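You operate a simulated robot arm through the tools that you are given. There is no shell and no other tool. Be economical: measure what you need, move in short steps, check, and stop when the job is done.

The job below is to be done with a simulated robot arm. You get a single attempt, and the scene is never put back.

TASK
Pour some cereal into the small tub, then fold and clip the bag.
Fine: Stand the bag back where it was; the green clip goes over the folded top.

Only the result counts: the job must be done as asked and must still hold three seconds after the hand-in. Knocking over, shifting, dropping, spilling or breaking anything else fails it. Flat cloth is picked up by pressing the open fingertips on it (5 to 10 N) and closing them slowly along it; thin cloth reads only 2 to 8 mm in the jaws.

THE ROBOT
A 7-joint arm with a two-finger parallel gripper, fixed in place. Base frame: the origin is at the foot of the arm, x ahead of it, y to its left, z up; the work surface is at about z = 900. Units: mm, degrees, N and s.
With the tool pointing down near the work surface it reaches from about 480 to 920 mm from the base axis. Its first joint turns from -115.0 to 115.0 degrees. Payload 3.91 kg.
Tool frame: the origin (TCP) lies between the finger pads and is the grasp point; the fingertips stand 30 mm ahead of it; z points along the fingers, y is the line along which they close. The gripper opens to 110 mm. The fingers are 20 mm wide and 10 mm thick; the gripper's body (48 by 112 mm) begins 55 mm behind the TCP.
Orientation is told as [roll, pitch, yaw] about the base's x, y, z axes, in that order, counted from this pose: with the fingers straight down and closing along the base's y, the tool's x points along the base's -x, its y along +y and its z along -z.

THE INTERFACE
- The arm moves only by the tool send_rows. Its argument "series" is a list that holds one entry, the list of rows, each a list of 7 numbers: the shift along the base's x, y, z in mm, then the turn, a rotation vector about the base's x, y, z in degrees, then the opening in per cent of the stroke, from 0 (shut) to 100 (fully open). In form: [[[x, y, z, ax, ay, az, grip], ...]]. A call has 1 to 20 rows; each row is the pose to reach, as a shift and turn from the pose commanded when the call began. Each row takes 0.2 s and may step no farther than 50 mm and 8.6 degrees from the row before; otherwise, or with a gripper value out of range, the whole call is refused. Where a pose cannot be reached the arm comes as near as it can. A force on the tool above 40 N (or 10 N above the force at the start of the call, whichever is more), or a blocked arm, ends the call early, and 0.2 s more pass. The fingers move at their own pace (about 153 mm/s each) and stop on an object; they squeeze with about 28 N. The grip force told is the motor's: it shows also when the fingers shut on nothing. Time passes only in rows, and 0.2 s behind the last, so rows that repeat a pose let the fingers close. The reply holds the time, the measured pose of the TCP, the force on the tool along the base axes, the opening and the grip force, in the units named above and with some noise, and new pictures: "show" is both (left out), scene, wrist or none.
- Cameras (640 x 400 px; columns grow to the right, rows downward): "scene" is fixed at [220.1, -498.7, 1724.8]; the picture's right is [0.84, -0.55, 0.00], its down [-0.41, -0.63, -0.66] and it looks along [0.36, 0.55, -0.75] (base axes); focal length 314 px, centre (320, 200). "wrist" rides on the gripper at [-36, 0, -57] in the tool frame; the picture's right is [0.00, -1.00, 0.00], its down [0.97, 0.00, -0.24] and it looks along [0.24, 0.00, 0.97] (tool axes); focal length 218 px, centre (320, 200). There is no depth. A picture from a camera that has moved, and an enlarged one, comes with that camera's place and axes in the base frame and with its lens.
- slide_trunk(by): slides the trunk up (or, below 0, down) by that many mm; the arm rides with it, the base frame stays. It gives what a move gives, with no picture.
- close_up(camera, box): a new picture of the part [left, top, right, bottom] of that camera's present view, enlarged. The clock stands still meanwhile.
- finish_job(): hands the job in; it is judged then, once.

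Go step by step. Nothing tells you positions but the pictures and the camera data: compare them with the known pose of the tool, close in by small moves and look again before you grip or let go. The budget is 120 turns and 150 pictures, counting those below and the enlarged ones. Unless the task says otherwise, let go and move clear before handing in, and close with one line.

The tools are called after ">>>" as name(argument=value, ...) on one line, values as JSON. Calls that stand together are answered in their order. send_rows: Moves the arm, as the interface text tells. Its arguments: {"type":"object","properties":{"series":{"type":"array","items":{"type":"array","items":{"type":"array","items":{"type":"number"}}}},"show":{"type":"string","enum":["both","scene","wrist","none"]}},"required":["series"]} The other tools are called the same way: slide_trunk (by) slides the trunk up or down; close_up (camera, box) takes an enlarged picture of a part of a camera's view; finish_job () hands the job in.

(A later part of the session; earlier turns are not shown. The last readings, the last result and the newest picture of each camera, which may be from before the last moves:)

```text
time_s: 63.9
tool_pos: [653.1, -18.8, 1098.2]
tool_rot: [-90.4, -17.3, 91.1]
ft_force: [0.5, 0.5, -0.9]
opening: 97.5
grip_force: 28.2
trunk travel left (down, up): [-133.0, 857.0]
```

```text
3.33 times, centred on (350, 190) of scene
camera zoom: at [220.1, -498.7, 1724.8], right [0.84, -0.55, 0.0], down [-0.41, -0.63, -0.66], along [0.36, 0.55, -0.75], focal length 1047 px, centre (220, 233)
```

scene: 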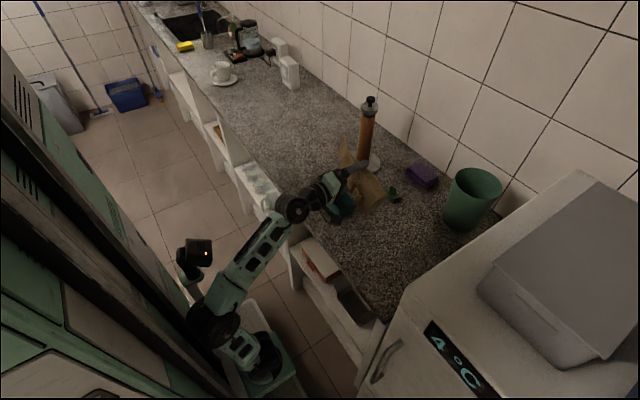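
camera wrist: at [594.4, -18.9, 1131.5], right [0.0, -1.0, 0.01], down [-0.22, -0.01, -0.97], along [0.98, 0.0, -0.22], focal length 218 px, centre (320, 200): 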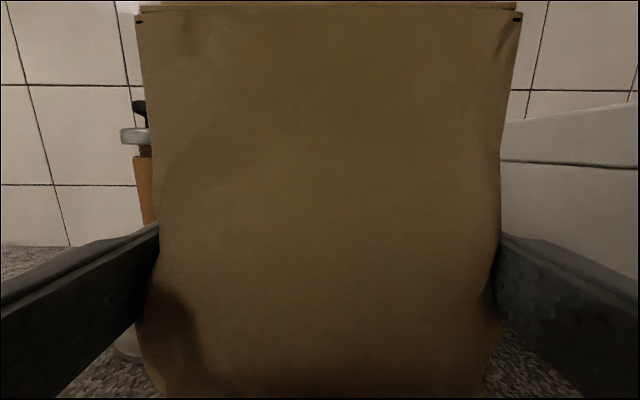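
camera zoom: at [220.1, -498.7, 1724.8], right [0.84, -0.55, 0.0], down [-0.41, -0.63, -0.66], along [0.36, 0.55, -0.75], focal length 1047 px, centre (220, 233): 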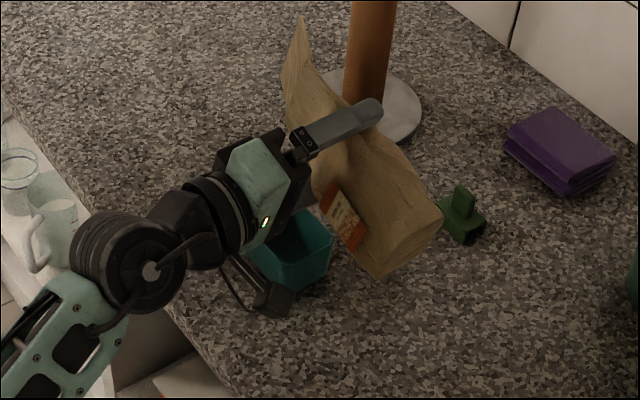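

The roll is going well. I'll continue to about 96° and look from both cameras.

>>> send_rows(series=[[[0, 0, 0, -4, 0, 0, 50], [0, 0, 0, -8, 0, 0, 50], [0, 0, 0, -12, 0, 0, 50], [0, 0, 0, -16, 0, 0, 50], [0, 0, 0, -20, 0, 0, 50], [0, 0, 0, -24, 0, 0, 50], [0, 0, 0, -24, 0, 0, 50]]], show="both")

>>> close_up(camera="scene", box=[290, 130, 410, 250])

```text
time_s: 65.5
tool_pos: [653.3, -18.6, 1098.3]
tool_rot: [-90.0, 6.6, 91.1]
ft_force: [0.7, 0.2, -0.1]
opening: 103.6
grip_force: 28.1
trunk travel left (down, up): [-133.0, 857.0]
camera wrist: at [595.2, 15.9, 1092.8], right [0.0, 0.11, 0.99], down [-0.22, -0.97, 0.11], along [0.97, -0.22, 0.03], focal length 218 px, centre (320, 200)
```

scene: 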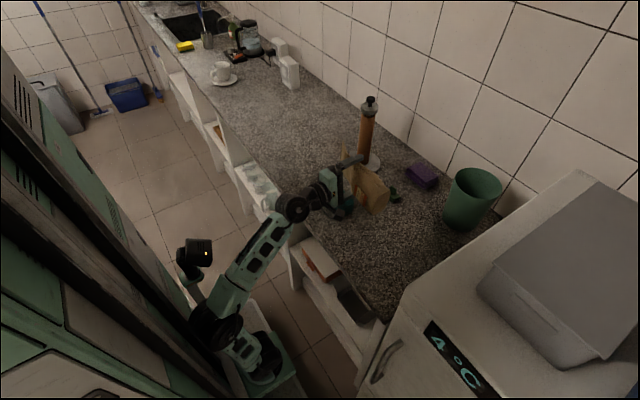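
wrist: 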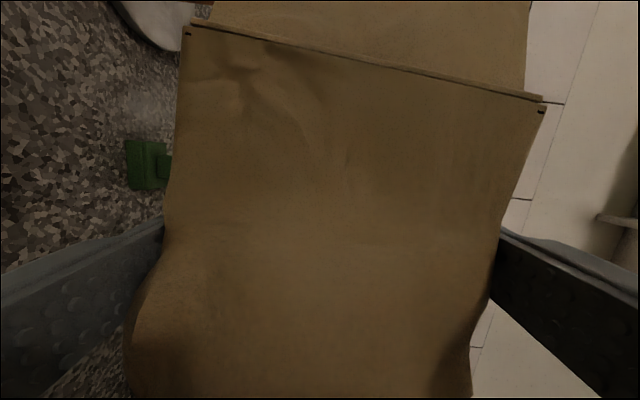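

```text
3.33 times, centred on (350, 190) of scene
camera zoom: at [220.1, -498.7, 1724.8], right [0.84, -0.55, 0.0], down [-0.41, -0.63, -0.66], along [0.36, 0.55, -0.75], focal length 1047 px, centre (220, 233)
```

zoom: 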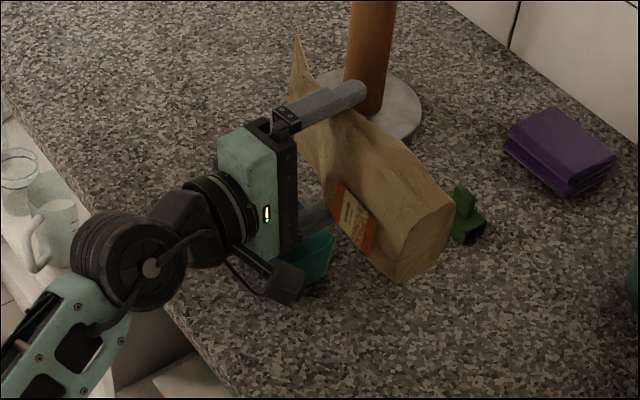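

The bag has lagged a bit in the grip (crease about 12° off), but it's still held. I'll roll further slowly and check whether cereal flows.

>>> send_rows(series=[[[0, 0, 0, -4, 0, 0, 40], [0, 0, 0, -8, 0, 0, 40], [0, 0, 0, -12, 0, 0, 40], [0, 0, 0, -16, 0, 0, 40], [0, 0, 0, -16, 0, 0, 40]]], show="both")

>>> close_up(camera="scene", box=[310, 140, 400, 230])

```text
time_s: 66.7
tool_pos: [652.8, -17.8, 1099.2]
tool_rot: [-89.6, 22.4, 91.2]
ft_force: [-0.2, 0.2, -0.4]
opening: 103.8
grip_force: 28.2
trunk travel left (down, up): [-133.0, 857.0]
camera wrist: at [595.5, 13.2, 1083.4], right [0.0, 0.38, 0.92], down [-0.22, -0.9, 0.37], along [0.97, -0.2, 0.09], focal length 218 px, centre (320, 200)
```

scene: 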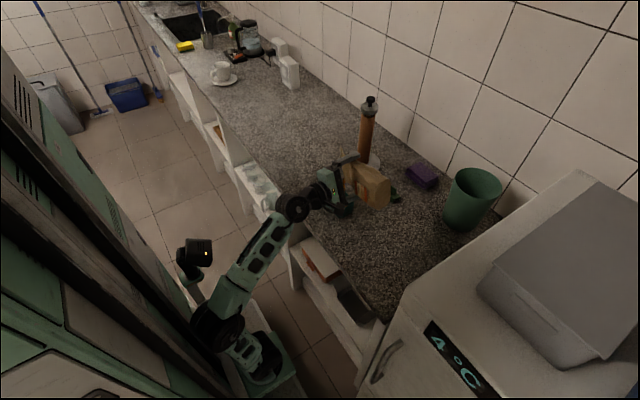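
wrist: 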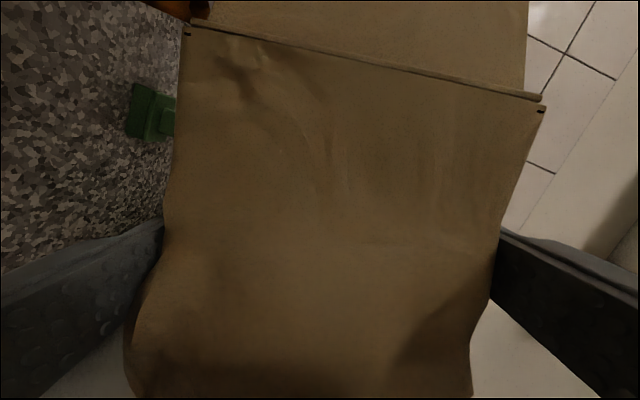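

```text
4.44 times, centred on (355, 185) of scene
camera zoom: at [220.1, -498.7, 1724.8], right [0.84, -0.55, 0.0], down [-0.41, -0.63, -0.66], along [0.36, 0.55, -0.75], focal length 1396 px, centre (164, 267)
```

zoom: 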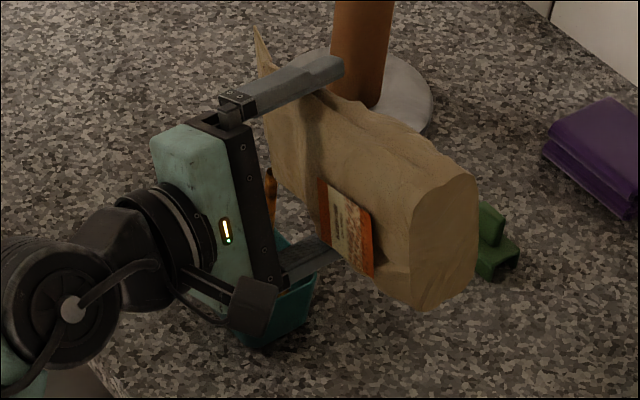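

I see something orange at the mouth's low corner, perhaps cereal. Zooming in.

>>> close_up(camera="wrist", box=[100, 0, 300, 125])

>>> close_up(camera="scene", box=[325, 145, 385, 225])

```text
3.20 times, centred on (200, 62) of wrist
camera zoom: at [595.5, 13.2, 1083.4], right [0.0, 0.38, 0.92], down [-0.22, -0.9, 0.37], along [0.97, -0.2, 0.09], focal length 698 px, centre (704, 640)
```

zoom: 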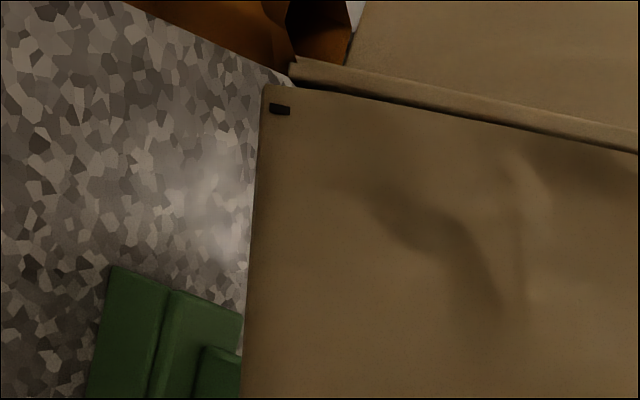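

```text
5.00 times, centred on (355, 185) of scene
camera zoom: at [220.1, -498.7, 1724.8], right [0.84, -0.55, 0.0], down [-0.41, -0.63, -0.66], along [0.36, 0.55, -0.75], focal length 1571 px, centre (145, 275)
```

zoom: 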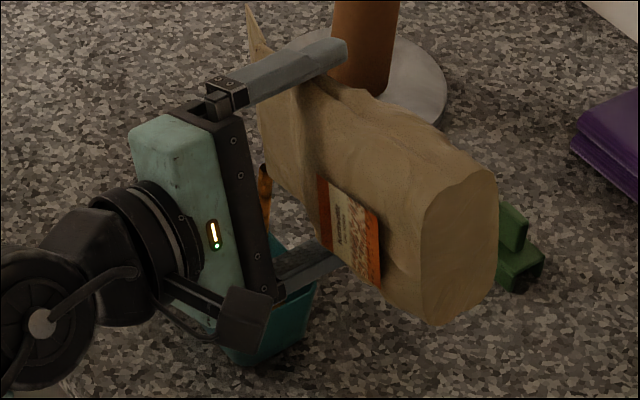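

Cereal is streaming from the mouth's low corner at about (657, 34), above the tub. I'll hold briefly and look again.

>>> send_rows(series=[[[0, 0, 0, 0, 0, 0, 40], [0, 0, 0, 0, 0, 0, 40]]], show="none")

>>> close_up(camera="wrist", box=[60, 0, 320, 160])

>>> close_up(camera="scene", box=[325, 145, 385, 225])

```text
time_s: 67.3
tool_pos: [654.3, -19.2, 1099.2]
tool_rot: [-89.6, 22.4, 91.2]
ft_force: [0.3, -0.2, -0.7]
opening: 103.5
grip_force: 28.0
trunk travel left (down, up): [-133.0, 857.0]
```

```text
2.46 times, centred on (190, 80) of wrist
camera zoom: at [595.5, 13.2, 1083.4], right [0.0, 0.38, 0.92], down [-0.22, -0.9, 0.37], along [0.97, -0.2, 0.09], focal length 537 px, centre (640, 495)
```

zoom: 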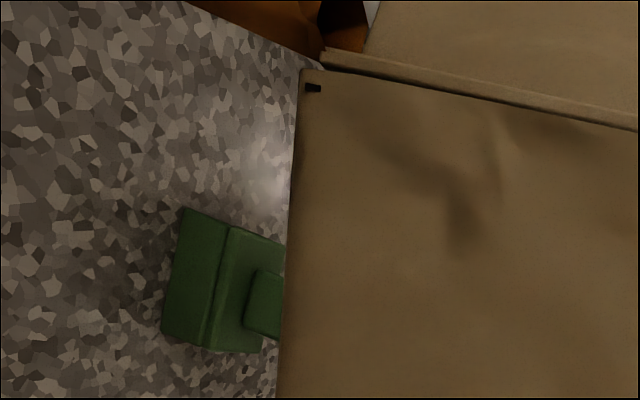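

```text
5.00 times, centred on (355, 185) of scene
camera zoom: at [220.1, -498.7, 1724.8], right [0.84, -0.55, 0.0], down [-0.41, -0.63, -0.66], along [0.36, 0.55, -0.75], focal length 1571 px, centre (145, 275)
```

zoom: 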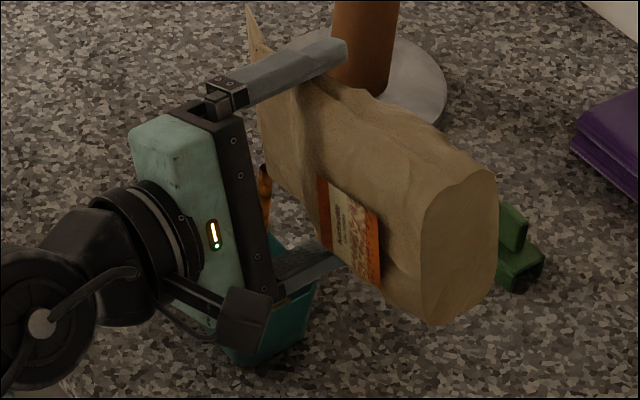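

The stream's direction matches gravity, so it really is flowing. I'll roll back now and see how much is in the tub.

>>> send_rows(series=[[[0, 0, 0, 8, 0, 0, 40], [0, 0, 0, 16, 0, 0, 40], [0, 0, 0, 24, 0, 0, 40], [0, 0, 0, 32, 0, 0, 40], [0, 0, 0, 40, 0, 0, 40], [0, 0, 0, 46, 0, 0, 40], [0, 0, 0, 52, 0, 0, 40], [0, 0, 0, 58, 0, 0, 40], [0, 0, 0, 64, 0, 0, 40], [0, 0, 0, 70, 0, 0, 40], [0, 0, 0, 76, 0, 0, 40], [0, 0, 0, 82, 0, 0, 40], [0, 0, 0, 88, 0, 0, 40], [0, 0, 0, 94, 0, 0, 40], [0, 0, 0, 100, 0, 0, 40], [0, 0, 0, 106, 0, 0, 40], [0, 0, 0, 112, 0, 0, 40], [0, 0, 0, 112, 0, 0, 40]]], show="both")

>>> close_up(camera="scene", box=[310, 130, 400, 230])

```text
time_s: 71.1
tool_pos: [653.7, -17.7, 1098.7]
tool_rot: [-159.5, -88.7, 159.4]
ft_force: [-0.6, 0.7, -0.2]
opening: 103.4
grip_force: 28.3
trunk travel left (down, up): [-133.0, 857.0]
camera wrist: at [594.5, -18.2, 1132.0], right [0.0, -1.0, 0.01], down [-0.22, -0.01, -0.98], along [0.98, 0.0, -0.22], focal length 218 px, centre (320, 200)
```

scene: 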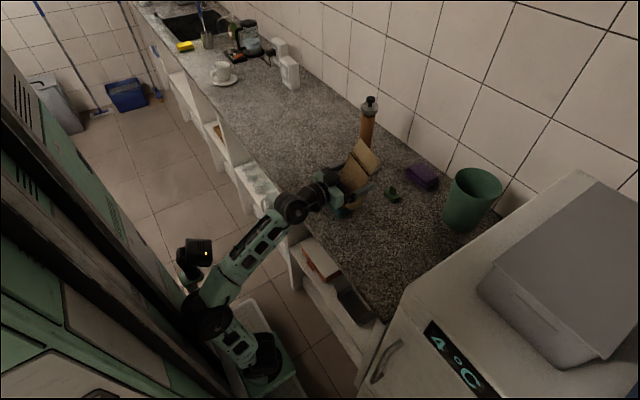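
wrist: 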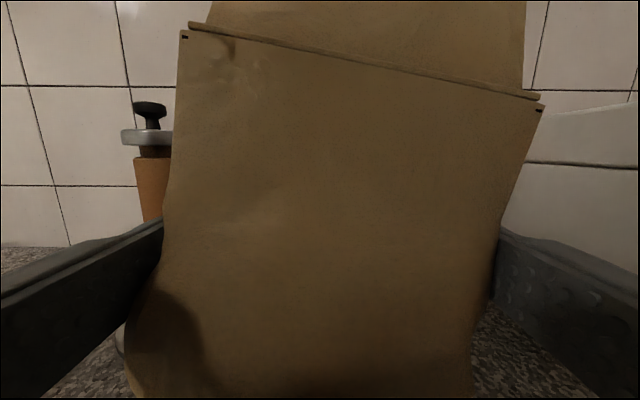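

```text
4.00 times, centred on (355, 180) of scene
camera zoom: at [220.1, -498.7, 1724.8], right [0.84, -0.55, 0.0], down [-0.41, -0.63, -0.66], along [0.36, 0.55, -0.75], focal length 1257 px, centre (180, 280)
```

zoom: 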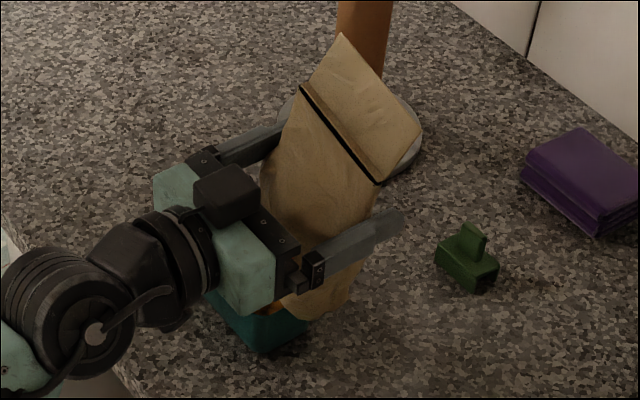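

The bag has turned about 11.6° in the grip (top toward −y), which I'll compensate for when setting it down. I'll move back toward its place and look at the tub.

>>> send_rows(series=[[[0, -25, 0, -2, 0, 0, 40], [0, -55, 0, -4, 0, 0, 40], [0, -85, 0, -6, 0, 0, 40], [0, -115, 0, -8, 0, 0, 40], [0, -140, 0, -10, 0, 0, 40], [0, -151, 0, -11.6, 0, 0, 40], [0, -151, 0, -11.6, 0, 0, 40]]], show="both")

>>> close_up(camera="scene", box=[310, 170, 370, 230])

```text
time_s: 72.7
tool_pos: [653.6, -168.2, 1096.9]
tool_rot: [-95.1, -77.8, 95.2]
ft_force: [-0.6, -0.1, -0.1]
opening: 103.0
grip_force: 28.4
trunk travel left (down, up): [-133.0, 857.0]
camera wrist: at [594.8, -162.2, 1130.5], right [0.0, -0.98, 0.21], down [-0.22, -0.2, -0.95], along [0.98, -0.05, -0.22], focal length 218 px, centre (320, 200)
```

scene: 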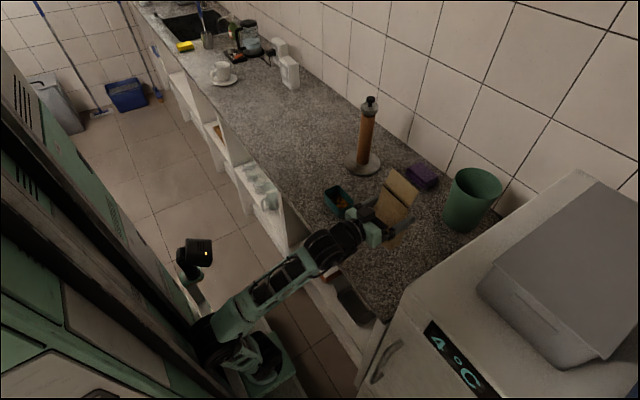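
wrist: 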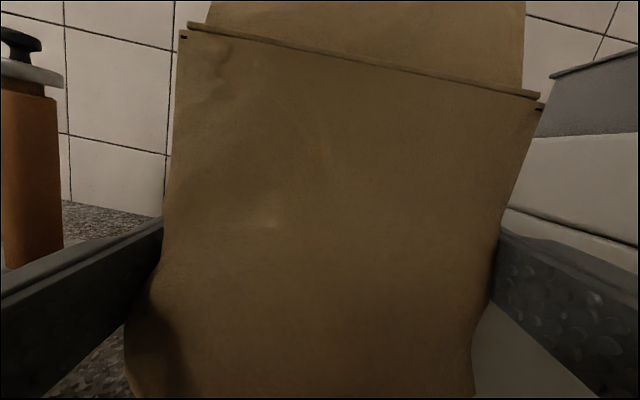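

```text
6.67 times, centred on (340, 200) of scene
camera zoom: at [220.1, -498.7, 1724.8], right [0.84, -0.55, 0.0], down [-0.41, -0.63, -0.66], along [0.36, 0.55, -0.75], focal length 2094 px, centre (187, 200)
```

zoom: 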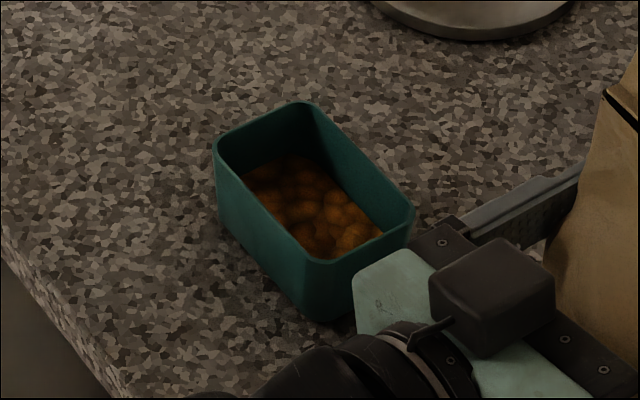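

The tub is nicely part-filled and nothing spilled. The bag is now level: its crease is at z≈1154 against 1066 originally, and its center at y≈−170.4. I'll shift +1.7 in y and lower about 84.

>>> send_rows(series=[[[0, 1.7, 0, 0, 0, 0, 40], [0, 1.7, 0, 0, 0, 0, 40]]], show="none")

>>> slide_trunk(by=-78)

>>> close_up(camera="scene", box=[340, 170, 440, 280])

>>> close_up(camera="wrist", box=[0, 0, 640, 400])

```text
time_s: 73.3
tool_pos: [653.0, -166.8, 1098.3]
tool_rot: [-95.1, -77.8, 95.1]
ft_force: [-0.4, -0.4, -0.5]
opening: 103.0
grip_force: 28.0
trunk travel left (down, up): [-133.0, 857.0]
```

```text
time_s: 74.5
tool_pos: [652.8, -166.8, 1020.4]
tool_rot: [-95.3, -77.9, 95.2]
ft_force: [-0.1, 0.6, -1.3]
opening: 103.0
grip_force: 28.2
trunk travel left (down, up): [-55.0, 935.0]
```

```text
3.64 times, centred on (390, 225) of scene
camera zoom: at [220.1, -498.7, 1724.8], right [0.84, -0.55, 0.0], down [-0.41, -0.63, -0.66], along [0.36, 0.55, -0.75], focal length 1142 px, centre (66, 109)
```

zoom: 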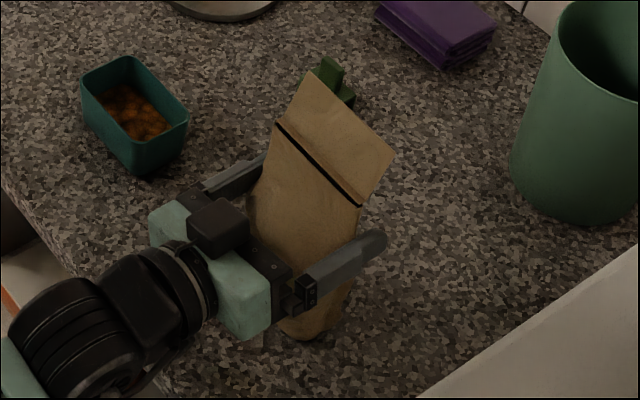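

```text
1.00 times, centred on (320, 200) of wrist
camera zoom: at [594.5, -159.9, 1052.7], right [0.0, -0.98, 0.21], down [-0.22, -0.2, -0.95], along [0.98, -0.05, -0.22], focal length 218 px, centre (320, 200)
```

zoom: 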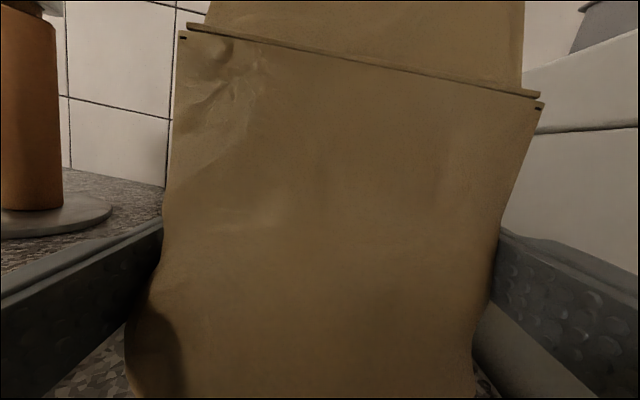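

About 10 mm remain. I'll lower in small steps, watching the force.

>>> slide_trunk(by=-7)

>>> slide_trunk(by=-2)

>>> slide_trunk(by=-2)

```text
time_s: 75.0
tool_pos: [650.4, -166.9, 1014.8]
tool_rot: [-95.8, -77.9, 95.9]
ft_force: [2.5, -0.4, 5.8]
opening: 102.8
grip_force: 27.9
trunk travel left (down, up): [-48.0, 942.0]
```

```text
time_s: 75.6
tool_pos: [649.8, -166.2, 1014.6]
tool_rot: [-97.2, -77.9, 96.9]
ft_force: [6.3, 0.1, 22.2]
opening: 102.8
grip_force: 27.8
trunk travel left (down, up): [-46.0, 944.0]
```

```text
time_s: 76.1
tool_pos: [651.8, -168.1, 1010.8]
tool_rot: [-96.5, -77.8, 96.4]
ft_force: [-0.1, -0.8, 24.9]
opening: 102.4
grip_force: 28.6
trunk travel left (down, up): [-44.0, 946.0]
```

The bag is standing on the surface (25 N). I'll ease off slightly and open.

>>> slide_trunk(by=2)

>>> send_rows(series=[[[0, 0, 0, 0, 0, 0, 94], [0, 0, 0, 0, 0, 0, 97], [0, 0, 0, 0, 0, 0, 100], [0, 0, 0, 0, 0, 0, 100]]], show="both")

>>> close_up(camera="scene", box=[340, 170, 440, 280])

```text
time_s: 76.6
tool_pos: [652.5, -167.6, 1011.9]
tool_rot: [-95.0, -77.8, 95.1]
ft_force: [-5.0, -0.1, 16.4]
opening: 102.7
grip_force: 27.6
trunk travel left (down, up): [-46.0, 944.0]
```

```text
time_s: 77.6
tool_pos: [651.6, -166.5, 1010.2]
tool_rot: [-95.0, -77.8, 95.0]
ft_force: [0.1, -0.6, -0.4]
opening: 109.9
grip_force: 0.0
trunk travel left (down, up): [-46.0, 944.0]
camera wrist: at [594.7, -159.9, 1043.5], right [0.0, -0.98, 0.21], down [-0.22, -0.2, -0.95], along [0.97, -0.05, -0.22], focal length 218 px, centre (320, 200)
```

scene: 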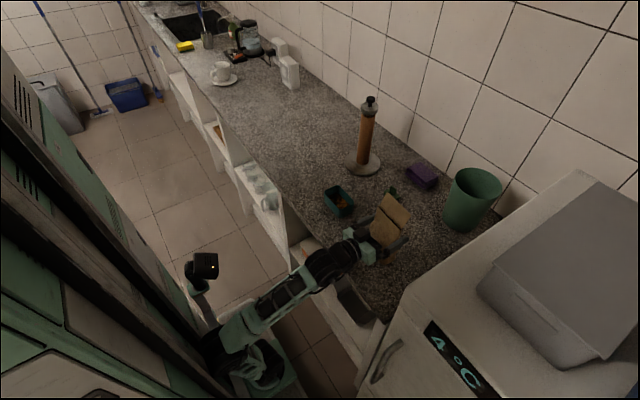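
wrist: 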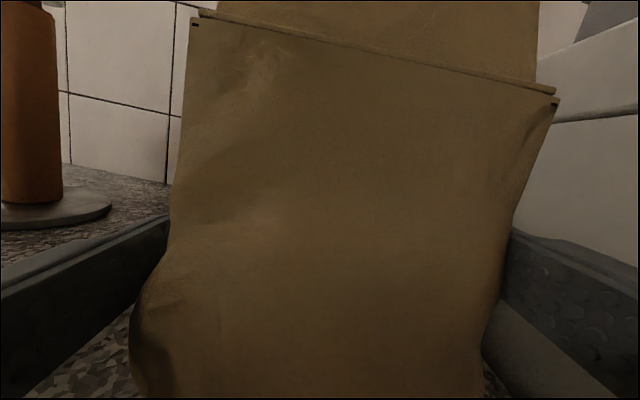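

```text
3.64 times, centred on (390, 225) of scene
camera zoom: at [220.1, -498.7, 1724.8], right [0.84, -0.55, 0.0], down [-0.41, -0.63, -0.66], along [0.36, 0.55, -0.75], focal length 1142 px, centre (66, 109)
```

zoom: 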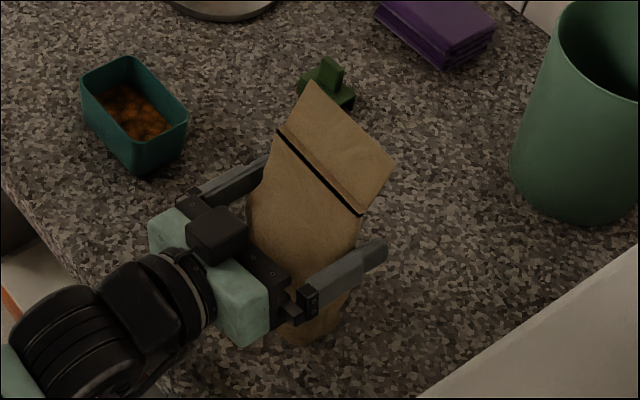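

The bag stands within about 3 mm of its original place. I'll center the jaw on it slightly and lift straight up off it.

>>> send_rows(series=[[[0, -1, 0, 0, 0, 0, 100], [0, -1, 0, 4, 0, 0, 100], [0, -1, 0, 8, 0, 0, 100], [0, -1, 0, 11.6, 0, 0, 100], [0, -1, 0, 11.6, 0, 0, 100]]], show="wrist")

```text
time_s: 78.8
tool_pos: [653.2, -168.9, 1010.7]
tool_rot: [-158.1, -88.8, 158.0]
ft_force: [-0.2, -0.3, 0.9]
opening: 110.0
grip_force: 0.0
trunk travel left (down, up): [-46.0, 944.0]
camera wrist: at [594.9, -167.8, 1044.6], right [0.0, -1.0, 0.01], down [-0.22, -0.01, -0.98], along [0.98, 0.0, -0.22], focal length 218 px, centre (320, 200)
```

wrist: 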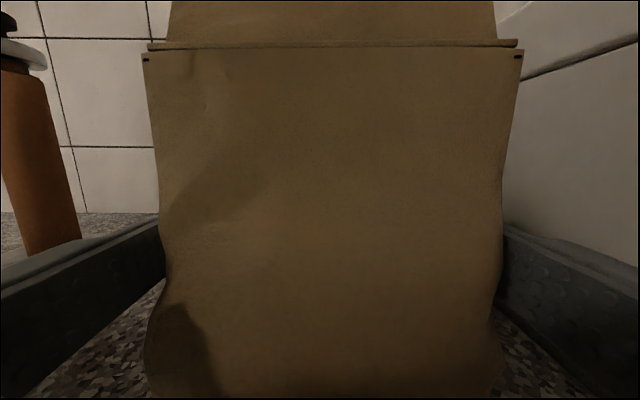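

The bag is level and free. I'll lift off.

>>> slide_trunk(by=60)

>>> slide_trunk(by=100)

>>> close_up(camera="scene", box=[340, 170, 440, 280])

>>> close_up(camera="wrist", box=[0, 0, 640, 400])

```text
time_s: 79.8
tool_pos: [653.5, -167.5, 1071.3]
tool_rot: [-155.5, -88.7, 155.5]
ft_force: [-0.3, -0.4, -0.1]
opening: 109.9
grip_force: 0.0
trunk travel left (down, up): [-106.0, 884.0]
```

```text
time_s: 81.1
tool_pos: [652.7, -168.5, 1171.1]
tool_rot: [-155.6, -88.8, 155.5]
ft_force: [0.6, -1.0, 0.1]
opening: 109.8
grip_force: 0.0
trunk travel left (down, up): [-206.0, 784.0]
```

```text
3.64 times, centred on (390, 225) of scene
camera zoom: at [220.1, -498.7, 1724.8], right [0.84, -0.55, 0.0], down [-0.41, -0.63, -0.66], along [0.36, 0.55, -0.75], focal length 1142 px, centre (66, 109)
```

zoom: 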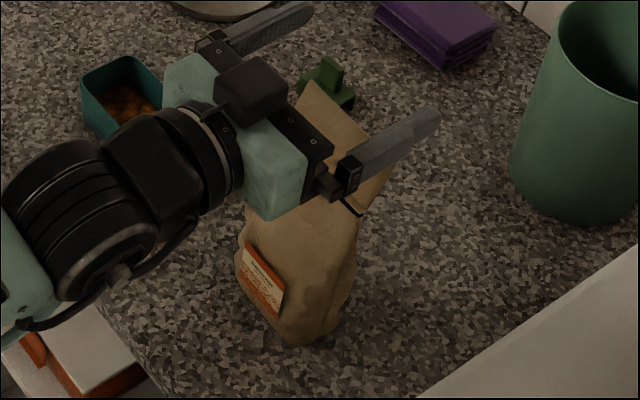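

```text
1.00 times, centred on (320, 200) of wrist
camera zoom: at [594.8, -167.9, 1204.6], right [0.0, -1.0, 0.01], down [-0.22, -0.01, -0.98], along [0.98, 0.0, -0.22], focal length 218 px, centre (320, 200)
```

zoom: 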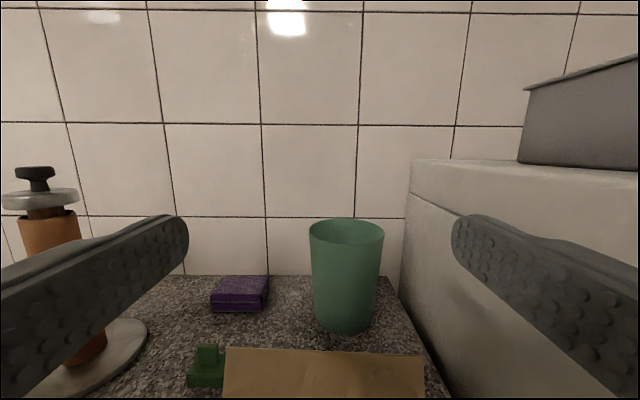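

Next comes the fold, which I'll do with the tool pointing down. I'll reverse my earlier path: trunk up first, then pitch to tool-down.

>>> slide_trunk(by=400)

>>> slide_trunk(by=180)

>>> close_up(camera="scene", box=[320, 160, 440, 280])

```text
time_s: 85.0
tool_pos: [653.1, -168.5, 1571.1]
tool_rot: [-155.7, -88.7, 155.5]
ft_force: [0.1, 0.2, 0.2]
opening: 109.9
grip_force: 0.0
trunk travel left (down, up): [-606.0, 384.0]
```

```text
time_s: 87.0
tool_pos: [652.7, -167.8, 1750.3]
tool_rot: [-155.6, -88.8, 155.5]
ft_force: [0.2, -0.1, -0.5]
opening: 110.2
grip_force: 0.0
trunk travel left (down, up): [-786.0, 204.0]
```

```text
3.33 times, centred on (380, 220) of scene
camera zoom: at [220.1, -498.7, 1724.8], right [0.84, -0.55, 0.0], down [-0.41, -0.63, -0.66], along [0.36, 0.55, -0.75], focal length 1047 px, centre (120, 133)
```

zoom: 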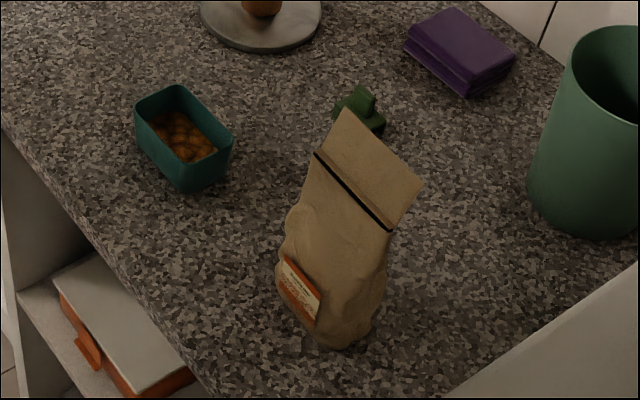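

The bag stands where it was. Now I'll pitch to tool-down, high above.

>>> send_rows(series=[[[0, 6, -40, 0, 8, 0, 100], [-1, 12, -80, 0, 16, 0, 100], [-2, 18, -120, 0, 24, 0, 100], [-3, 24, -160, 0, 32, 0, 100], [-4, 30, -200, 0, 40, 0, 100], [-5, 36, -240, 0, 48, 0, 100], [-6, 42, -280, 0, 56, 0, 100], [-7, 48, -320, 0, 64, 0, 100], [-8, 54, -355, 0, 72, 0, 100], [-8, 60, -390, 0, 80, 0, 100], [-8, 66, -420, 0, 88.8, 0, 100], [-8, 66, -420, 0, 88.8, 0, 100]]], show="both")

```text
refused: row 11 steps farther than a row can; nothing moved
```

>>> send_rows(series=[[[0, 6, -40, 0, 8, 0, 100], [-1, 12, -80, 0, 16, 0, 100], [-2, 18, -120, 0, 24, 0, 100], [-3, 24, -160, 0, 32, 0, 100], [-4, 30, -200, 0, 40, 0, 100], [-5, 36, -240, 0, 48, 0, 100], [-6, 42, -280, 0, 56, 0, 100], [-7, 48, -320, 0, 64, 0, 100], [-8, 54, -355, 0, 72, 0, 100], [-8, 60, -390, 0, 80, 0, 100], [-8, 66, -420, 0, 88, 0, 100], [-8, 66, -420, 0, 88.8, 0, 100], [-8, 66, -420, 0, 88.8, 0, 100]]], show="both")

```text
time_s: 89.8
tool_pos: [644.3, -102.4, 1330.6]
tool_rot: [-0.1, -2.2, 0.5]
ft_force: [0.4, -0.2, 0.4]
opening: 109.8
grip_force: 0.1
trunk travel left (down, up): [-786.0, 204.0]
camera wrist: at [679.0, -102.1, 1388.4], right [0.01, -1.0, 0.0], down [-0.98, -0.01, 0.2], along [-0.2, 0.0, -0.98], focal length 218 px, centre (320, 200)
```

scene: 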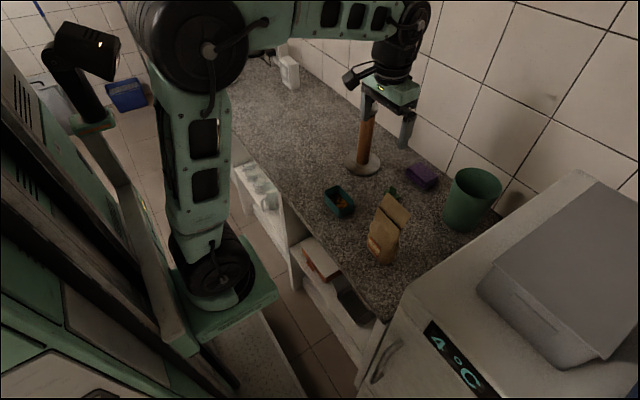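
wrist: 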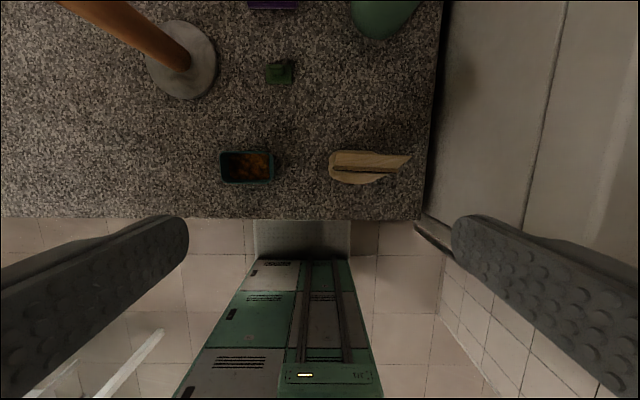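

Good top view. I'll zoom in on the bag and the clip.

>>> close_up(camera="wrist", box=[310, 130, 430, 205])

>>> close_up(camera="wrist", box=[240, 40, 320, 90])

```text
5.33 times, centred on (370, 168) of wrist
camera zoom: at [679.0, -102.1, 1388.4], right [0.01, -1.0, 0.0], down [-0.98, -0.01, 0.2], along [-0.2, 0.0, -0.98], focal length 1164 px, centre (53, 373)
```

zoom: 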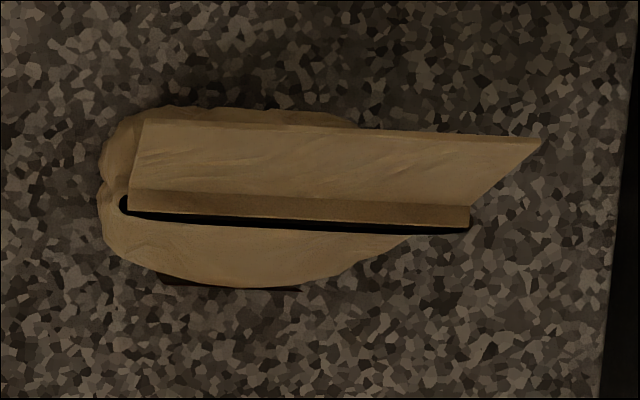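

```text
8.00 times, centred on (280, 65) of wrist
camera zoom: at [679.0, -102.1, 1388.4], right [0.01, -1.0, 0.0], down [-0.98, -0.01, 0.2], along [-0.2, 0.0, -0.98], focal length 1746 px, centre (640, 1280)
```

zoom: 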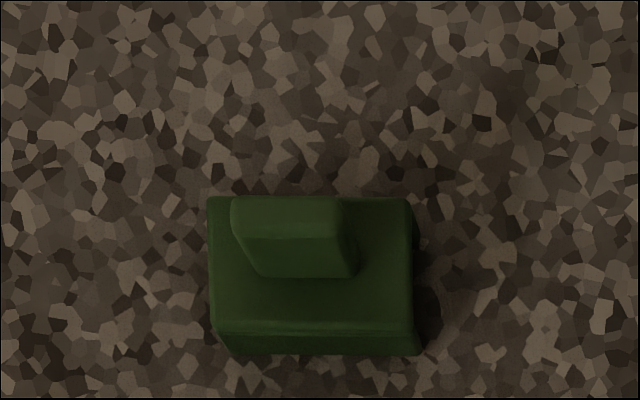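

Clip: saddle about 49 mm along y and 29 mm deep, centered at about (835, −20), with an upright handle plate about 25×10 mm. The bag's mouth line runs along y with a yaw of about 3.5°. I'll fold the flap forward over the mouth by pushing from behind with the fingers spread as a wide pusher. First I'll move to behind and above the flap.

>>> send_rows(series=[[[20, -15, -20, 0, 2.2, 0, 60], [40, -35, -50, 0, 2.2, -1.5, 60], [60, -52, -85, 0, 2.2, -3.5, 60], [76, -67, -125, 0, 2.2, -3.5, 60], [76, -67, -165, 0, 2.2, -3.5, 60], [76, -67, -180, 0, 2.2, -3.5, 60], [76, -67, -180, 0, 2.2, -3.5, 60]]], show="both")

>>> close_up(camera="scene", box=[340, 150, 440, 270])

```text
time_s: 91.4
tool_pos: [720.9, -169.6, 1151.4]
tool_rot: [-0.1, -0.1, -3.1]
ft_force: [0.3, -0.1, 0.9]
opening: 65.9
grip_force: 0.1
trunk travel left (down, up): [-786.0, 204.0]
camera wrist: at [756.4, -171.2, 1206.9], right [-0.05, -1.0, 0.0], down [-0.97, 0.05, 0.24], along [-0.24, 0.01, -0.97], focal length 218 px, centre (320, 200)
```

scene: 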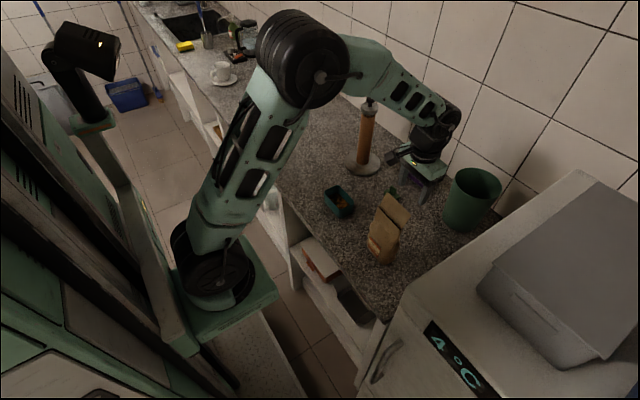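
wrist: 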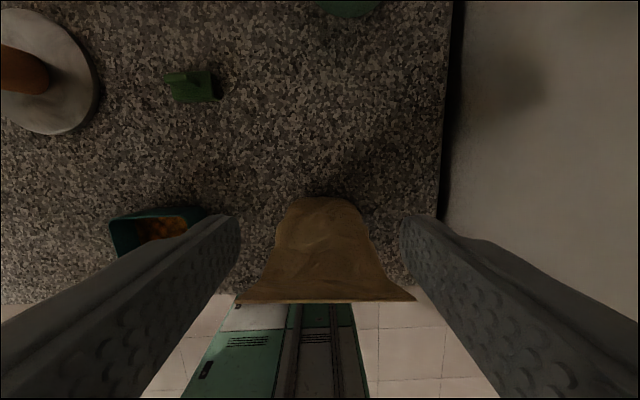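

```text
3.33 times, centred on (390, 210) of scene
camera zoom: at [220.1, -498.7, 1724.8], right [0.84, -0.55, 0.0], down [-0.41, -0.63, -0.66], along [0.36, 0.55, -0.75], focal length 1047 px, centre (87, 167)
```

zoom: 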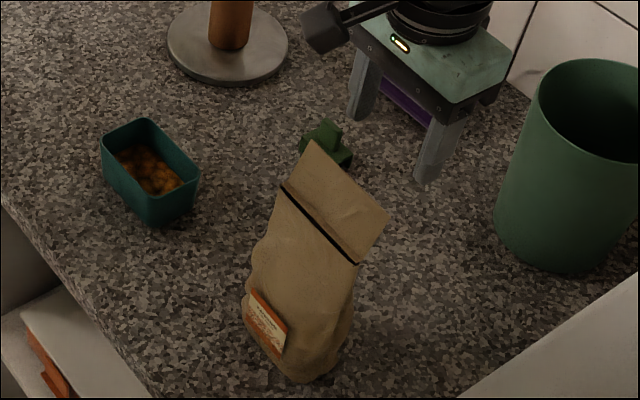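

I can see the flap's back. I'll lower the fingertips to z≈1082 and push the flap forward.

>>> send_rows(series=[[[0, 0, -20, 0, 0, 0, 60], [0, 0, -39, 0, 0, 0, 60], [-20, 0, -39, 0, 0, 0, 60], [-35, 0, -39, 0, 0, 0, 60], [-45, 0, -39, 0, 0, 0, 60], [-55, 0, -39, 0, 0, 0, 60], [-63, 0, -39, 0, 0, 0, 60]]], show="wrist")

>>> close_up(camera="scene", box=[340, 150, 440, 270])

```text
time_s: 93.0
tool_pos: [658.8, -168.1, 1113.6]
tool_rot: [-0.2, -0.2, -3.2]
ft_force: [-0.8, -0.1, -0.6]
opening: 66.2
grip_force: 0.0
trunk travel left (down, up): [-786.0, 204.0]
camera wrist: at [694.0, -171.0, 1168.3], right [-0.05, -1.0, 0.0], down [-0.97, 0.05, 0.24], along [-0.24, 0.01, -0.97], focal length 218 px, centre (320, 200)
```

wrist: 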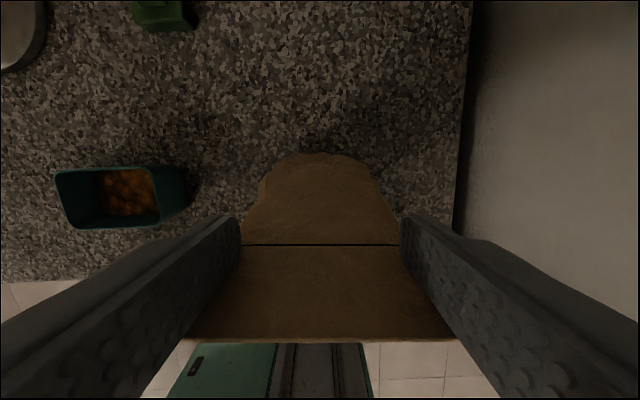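

```text
3.33 times, centred on (390, 210) of scene
camera zoom: at [220.1, -498.7, 1724.8], right [0.84, -0.55, 0.0], down [-0.41, -0.63, -0.66], along [0.36, 0.55, -0.75], focal length 1047 px, centre (87, 167)
```

zoom: 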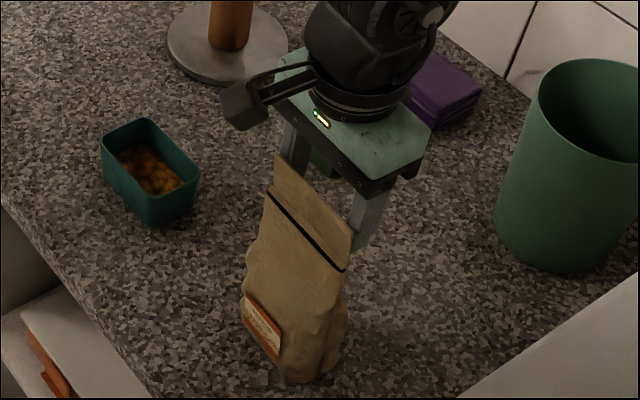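

The bag tips slightly (about 5°) as the flap bends. I'll hold still for a second to see whether the hinge relaxes and the bag settles back.

>>> send_rows(series=[[[0, 0, 0, 0, 0, 0, 60], [0, 0, 0, 0, 0, 0, 60], [0, 0, 0, 0, 0, 0, 60], [0, 0, 0, 0, 0, 0, 60], [0, 0, 0, 0, 0, 0, 60]]], show="none")

>>> close_up(camera="scene", box=[340, 150, 440, 270])

```text
time_s: 94.2
tool_pos: [658.7, -168.7, 1112.9]
tool_rot: [-0.1, -0.1, -2.9]
ft_force: [1.1, 0.0, 0.9]
opening: 66.1
grip_force: 0.0
trunk travel left (down, up): [-786.0, 204.0]
```

```text
3.33 times, centred on (390, 210) of scene
camera zoom: at [220.1, -498.7, 1724.8], right [0.84, -0.55, 0.0], down [-0.41, -0.63, -0.66], along [0.36, 0.55, -0.75], focal length 1047 px, centre (87, 167)
```

zoom: 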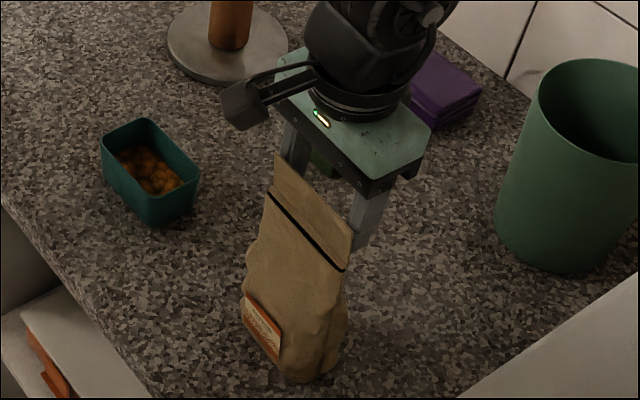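

Static. I'll back off to see whether the flap keeps its new angle or springs back.

>>> send_rows(series=[[[10, 0, 0, 0, 0, 0, 60], [20, 0, 0, 0, 0, 0, 60], [40, 0, 0, 0, 0, 0, 60], [60, 0, 0, 0, 0, 0, 60], [60, 0, 0, 0, 0, 0, 60]]], show="wrist")

>>> close_up(camera="scene", box=[340, 150, 440, 270])

```text
time_s: 95.4
tool_pos: [718.5, -168.8, 1111.1]
tool_rot: [-0.2, -0.1, -3.0]
ft_force: [0.0, 0.0, 0.5]
opening: 65.9
grip_force: 0.0
trunk travel left (down, up): [-786.0, 204.0]
camera wrist: at [753.6, -170.8, 1167.7], right [-0.05, -1.0, 0.0], down [-0.97, 0.05, 0.24], along [-0.24, 0.01, -0.97], focal length 218 px, centre (320, 200)
```

wrist: 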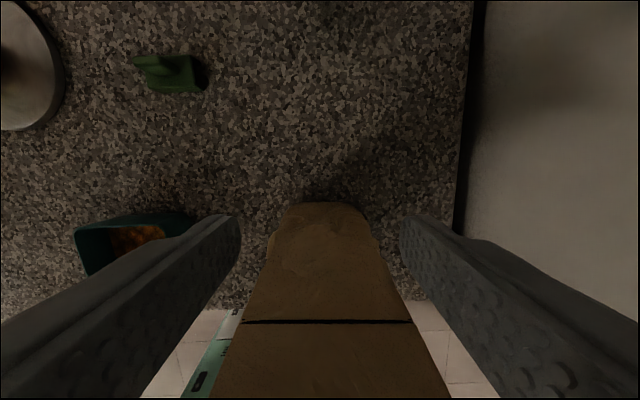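

```text
3.33 times, centred on (390, 210) of scene
camera zoom: at [220.1, -498.7, 1724.8], right [0.84, -0.55, 0.0], down [-0.41, -0.63, -0.66], along [0.36, 0.55, -0.75], focal length 1047 px, centre (87, 167)
```

zoom: 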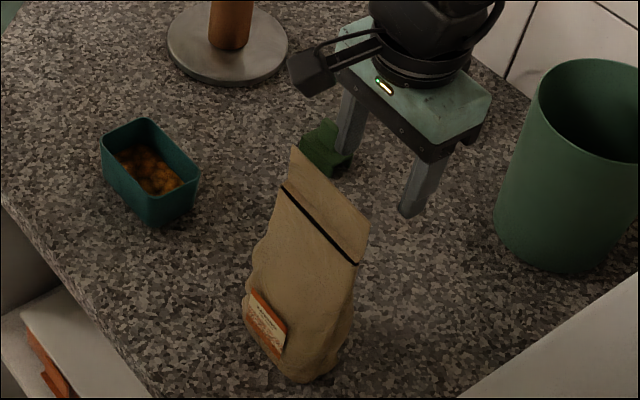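

The hinge holds by friction: the flap is now about vertical and the bag rocked back into place. I'll push again near the flap's top edge to lean it forward.

>>> send_rows(series=[[[0, 0, 17, 0, 0, 0, 60], [-25, 0, 17, 0, 0, 0, 60], [-45, 0, 17, 0, 0, 0, 60], [-55, 0, 17, 0, 0, 0, 60], [-65, 0, 17, 0, 0, 0, 60], [-75, 0, 17, 0, 0, 0, 60], [-75, 0, 17, 0, 0, 0, 60]]], show="none")

>>> close_up(camera="scene", box=[340, 150, 440, 270])

```text
time_s: 97.0
tool_pos: [642.5, -168.4, 1130.2]
tool_rot: [-0.2, -0.1, -3.0]
ft_force: [1.2, -0.9, 0.3]
opening: 66.0
grip_force: 0.1
trunk travel left (down, up): [-786.0, 204.0]
```

```text
3.33 times, centred on (390, 210) of scene
camera zoom: at [220.1, -498.7, 1724.8], right [0.84, -0.55, 0.0], down [-0.41, -0.63, -0.66], along [0.36, 0.55, -0.75], focal length 1047 px, centre (87, 167)
```

zoom: 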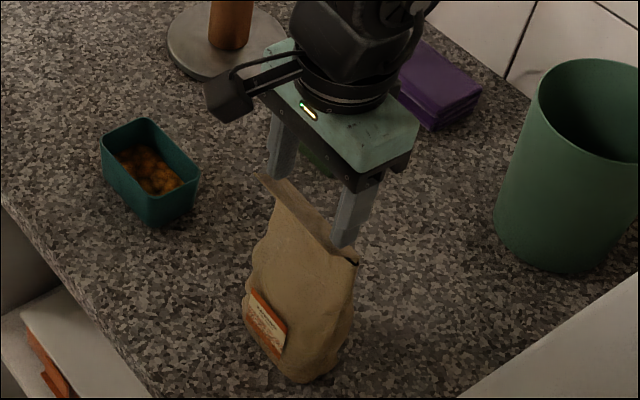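

The flap is now leaning well forward with the bag steady. I'll continue forward and then press down with the fingertips in front of the bag face.

>>> send_rows(series=[[[-8, 0, 0, 0, 0, 0, 60], [-16, 0, -5, 0, 0, 0, 60], [-18, 0, -12, 0, 0, 0, 60], [-19, 0, -20, 0, 0, 0, 60], [-20, 0, -28, 0, 0, 0, 60], [-20, 0, -34, 0, 0, 0, 60]]], show="wrist")

>>> close_up(camera="scene", box=[340, 150, 440, 270])

```text
time_s: 98.4
tool_pos: [622.9, -169.0, 1095.3]
tool_rot: [-0.2, -0.1, -3.0]
ft_force: [0.4, -0.6, -0.3]
opening: 66.1
grip_force: 0.1
trunk travel left (down, up): [-786.0, 204.0]
camera wrist: at [659.0, -170.9, 1150.7], right [-0.05, -1.0, 0.0], down [-0.97, 0.05, 0.24], along [-0.24, 0.01, -0.97], focal length 218 px, centre (320, 200)
```

wrist: 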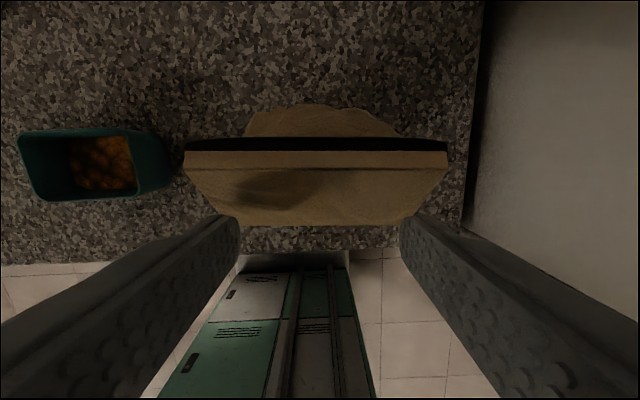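

```text
3.33 times, centred on (390, 210) of scene
camera zoom: at [220.1, -498.7, 1724.8], right [0.84, -0.55, 0.0], down [-0.41, -0.63, -0.66], along [0.36, 0.55, -0.75], focal length 1047 px, centre (87, 167)
```

zoom: 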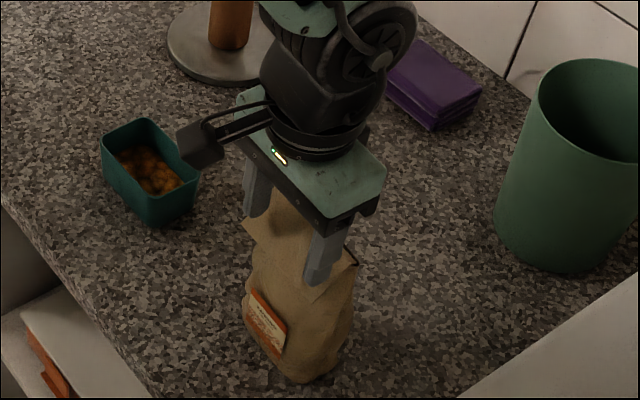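

Folded to about horizontal. I'll press further down.

>>> send_rows(series=[[[-1, 0, -8, 0, 0, 0, 60], [-1, 0, -16, 0, 0, 0, 60], [-1, 0, -24, 0, 0, 0, 60], [0, 0, -30, 0, 0, 0, 60]]], show="wrist")

>>> close_up(camera="scene", box=[340, 150, 440, 270])

```text
time_s: 99.4
tool_pos: [622.1, -168.3, 1066.4]
tool_rot: [-0.2, 0.1, -3.0]
ft_force: [0.2, 0.3, -0.5]
opening: 66.0
grip_force: 0.1
trunk travel left (down, up): [-786.0, 204.0]
camera wrist: at [657.8, -171.2, 1121.0], right [-0.05, -1.0, 0.0], down [-0.97, 0.05, 0.24], along [-0.24, 0.01, -0.97], focal length 218 px, centre (320, 200)
```

wrist: 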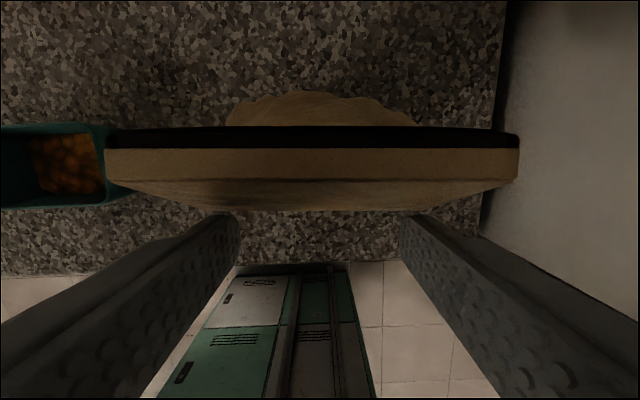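

```text
3.33 times, centred on (390, 210) of scene
camera zoom: at [220.1, -498.7, 1724.8], right [0.84, -0.55, 0.0], down [-0.41, -0.63, -0.66], along [0.36, 0.55, -0.75], focal length 1047 px, centre (87, 167)
```

zoom: 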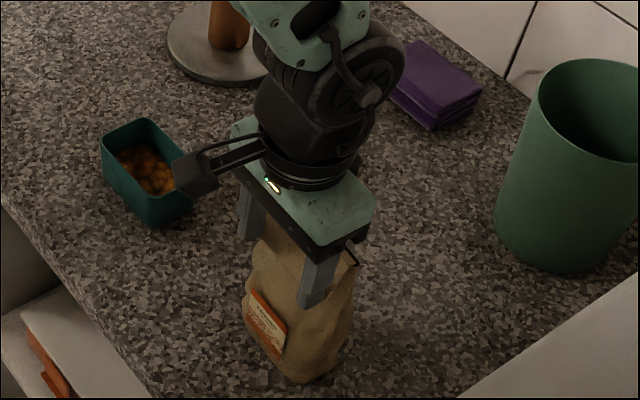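

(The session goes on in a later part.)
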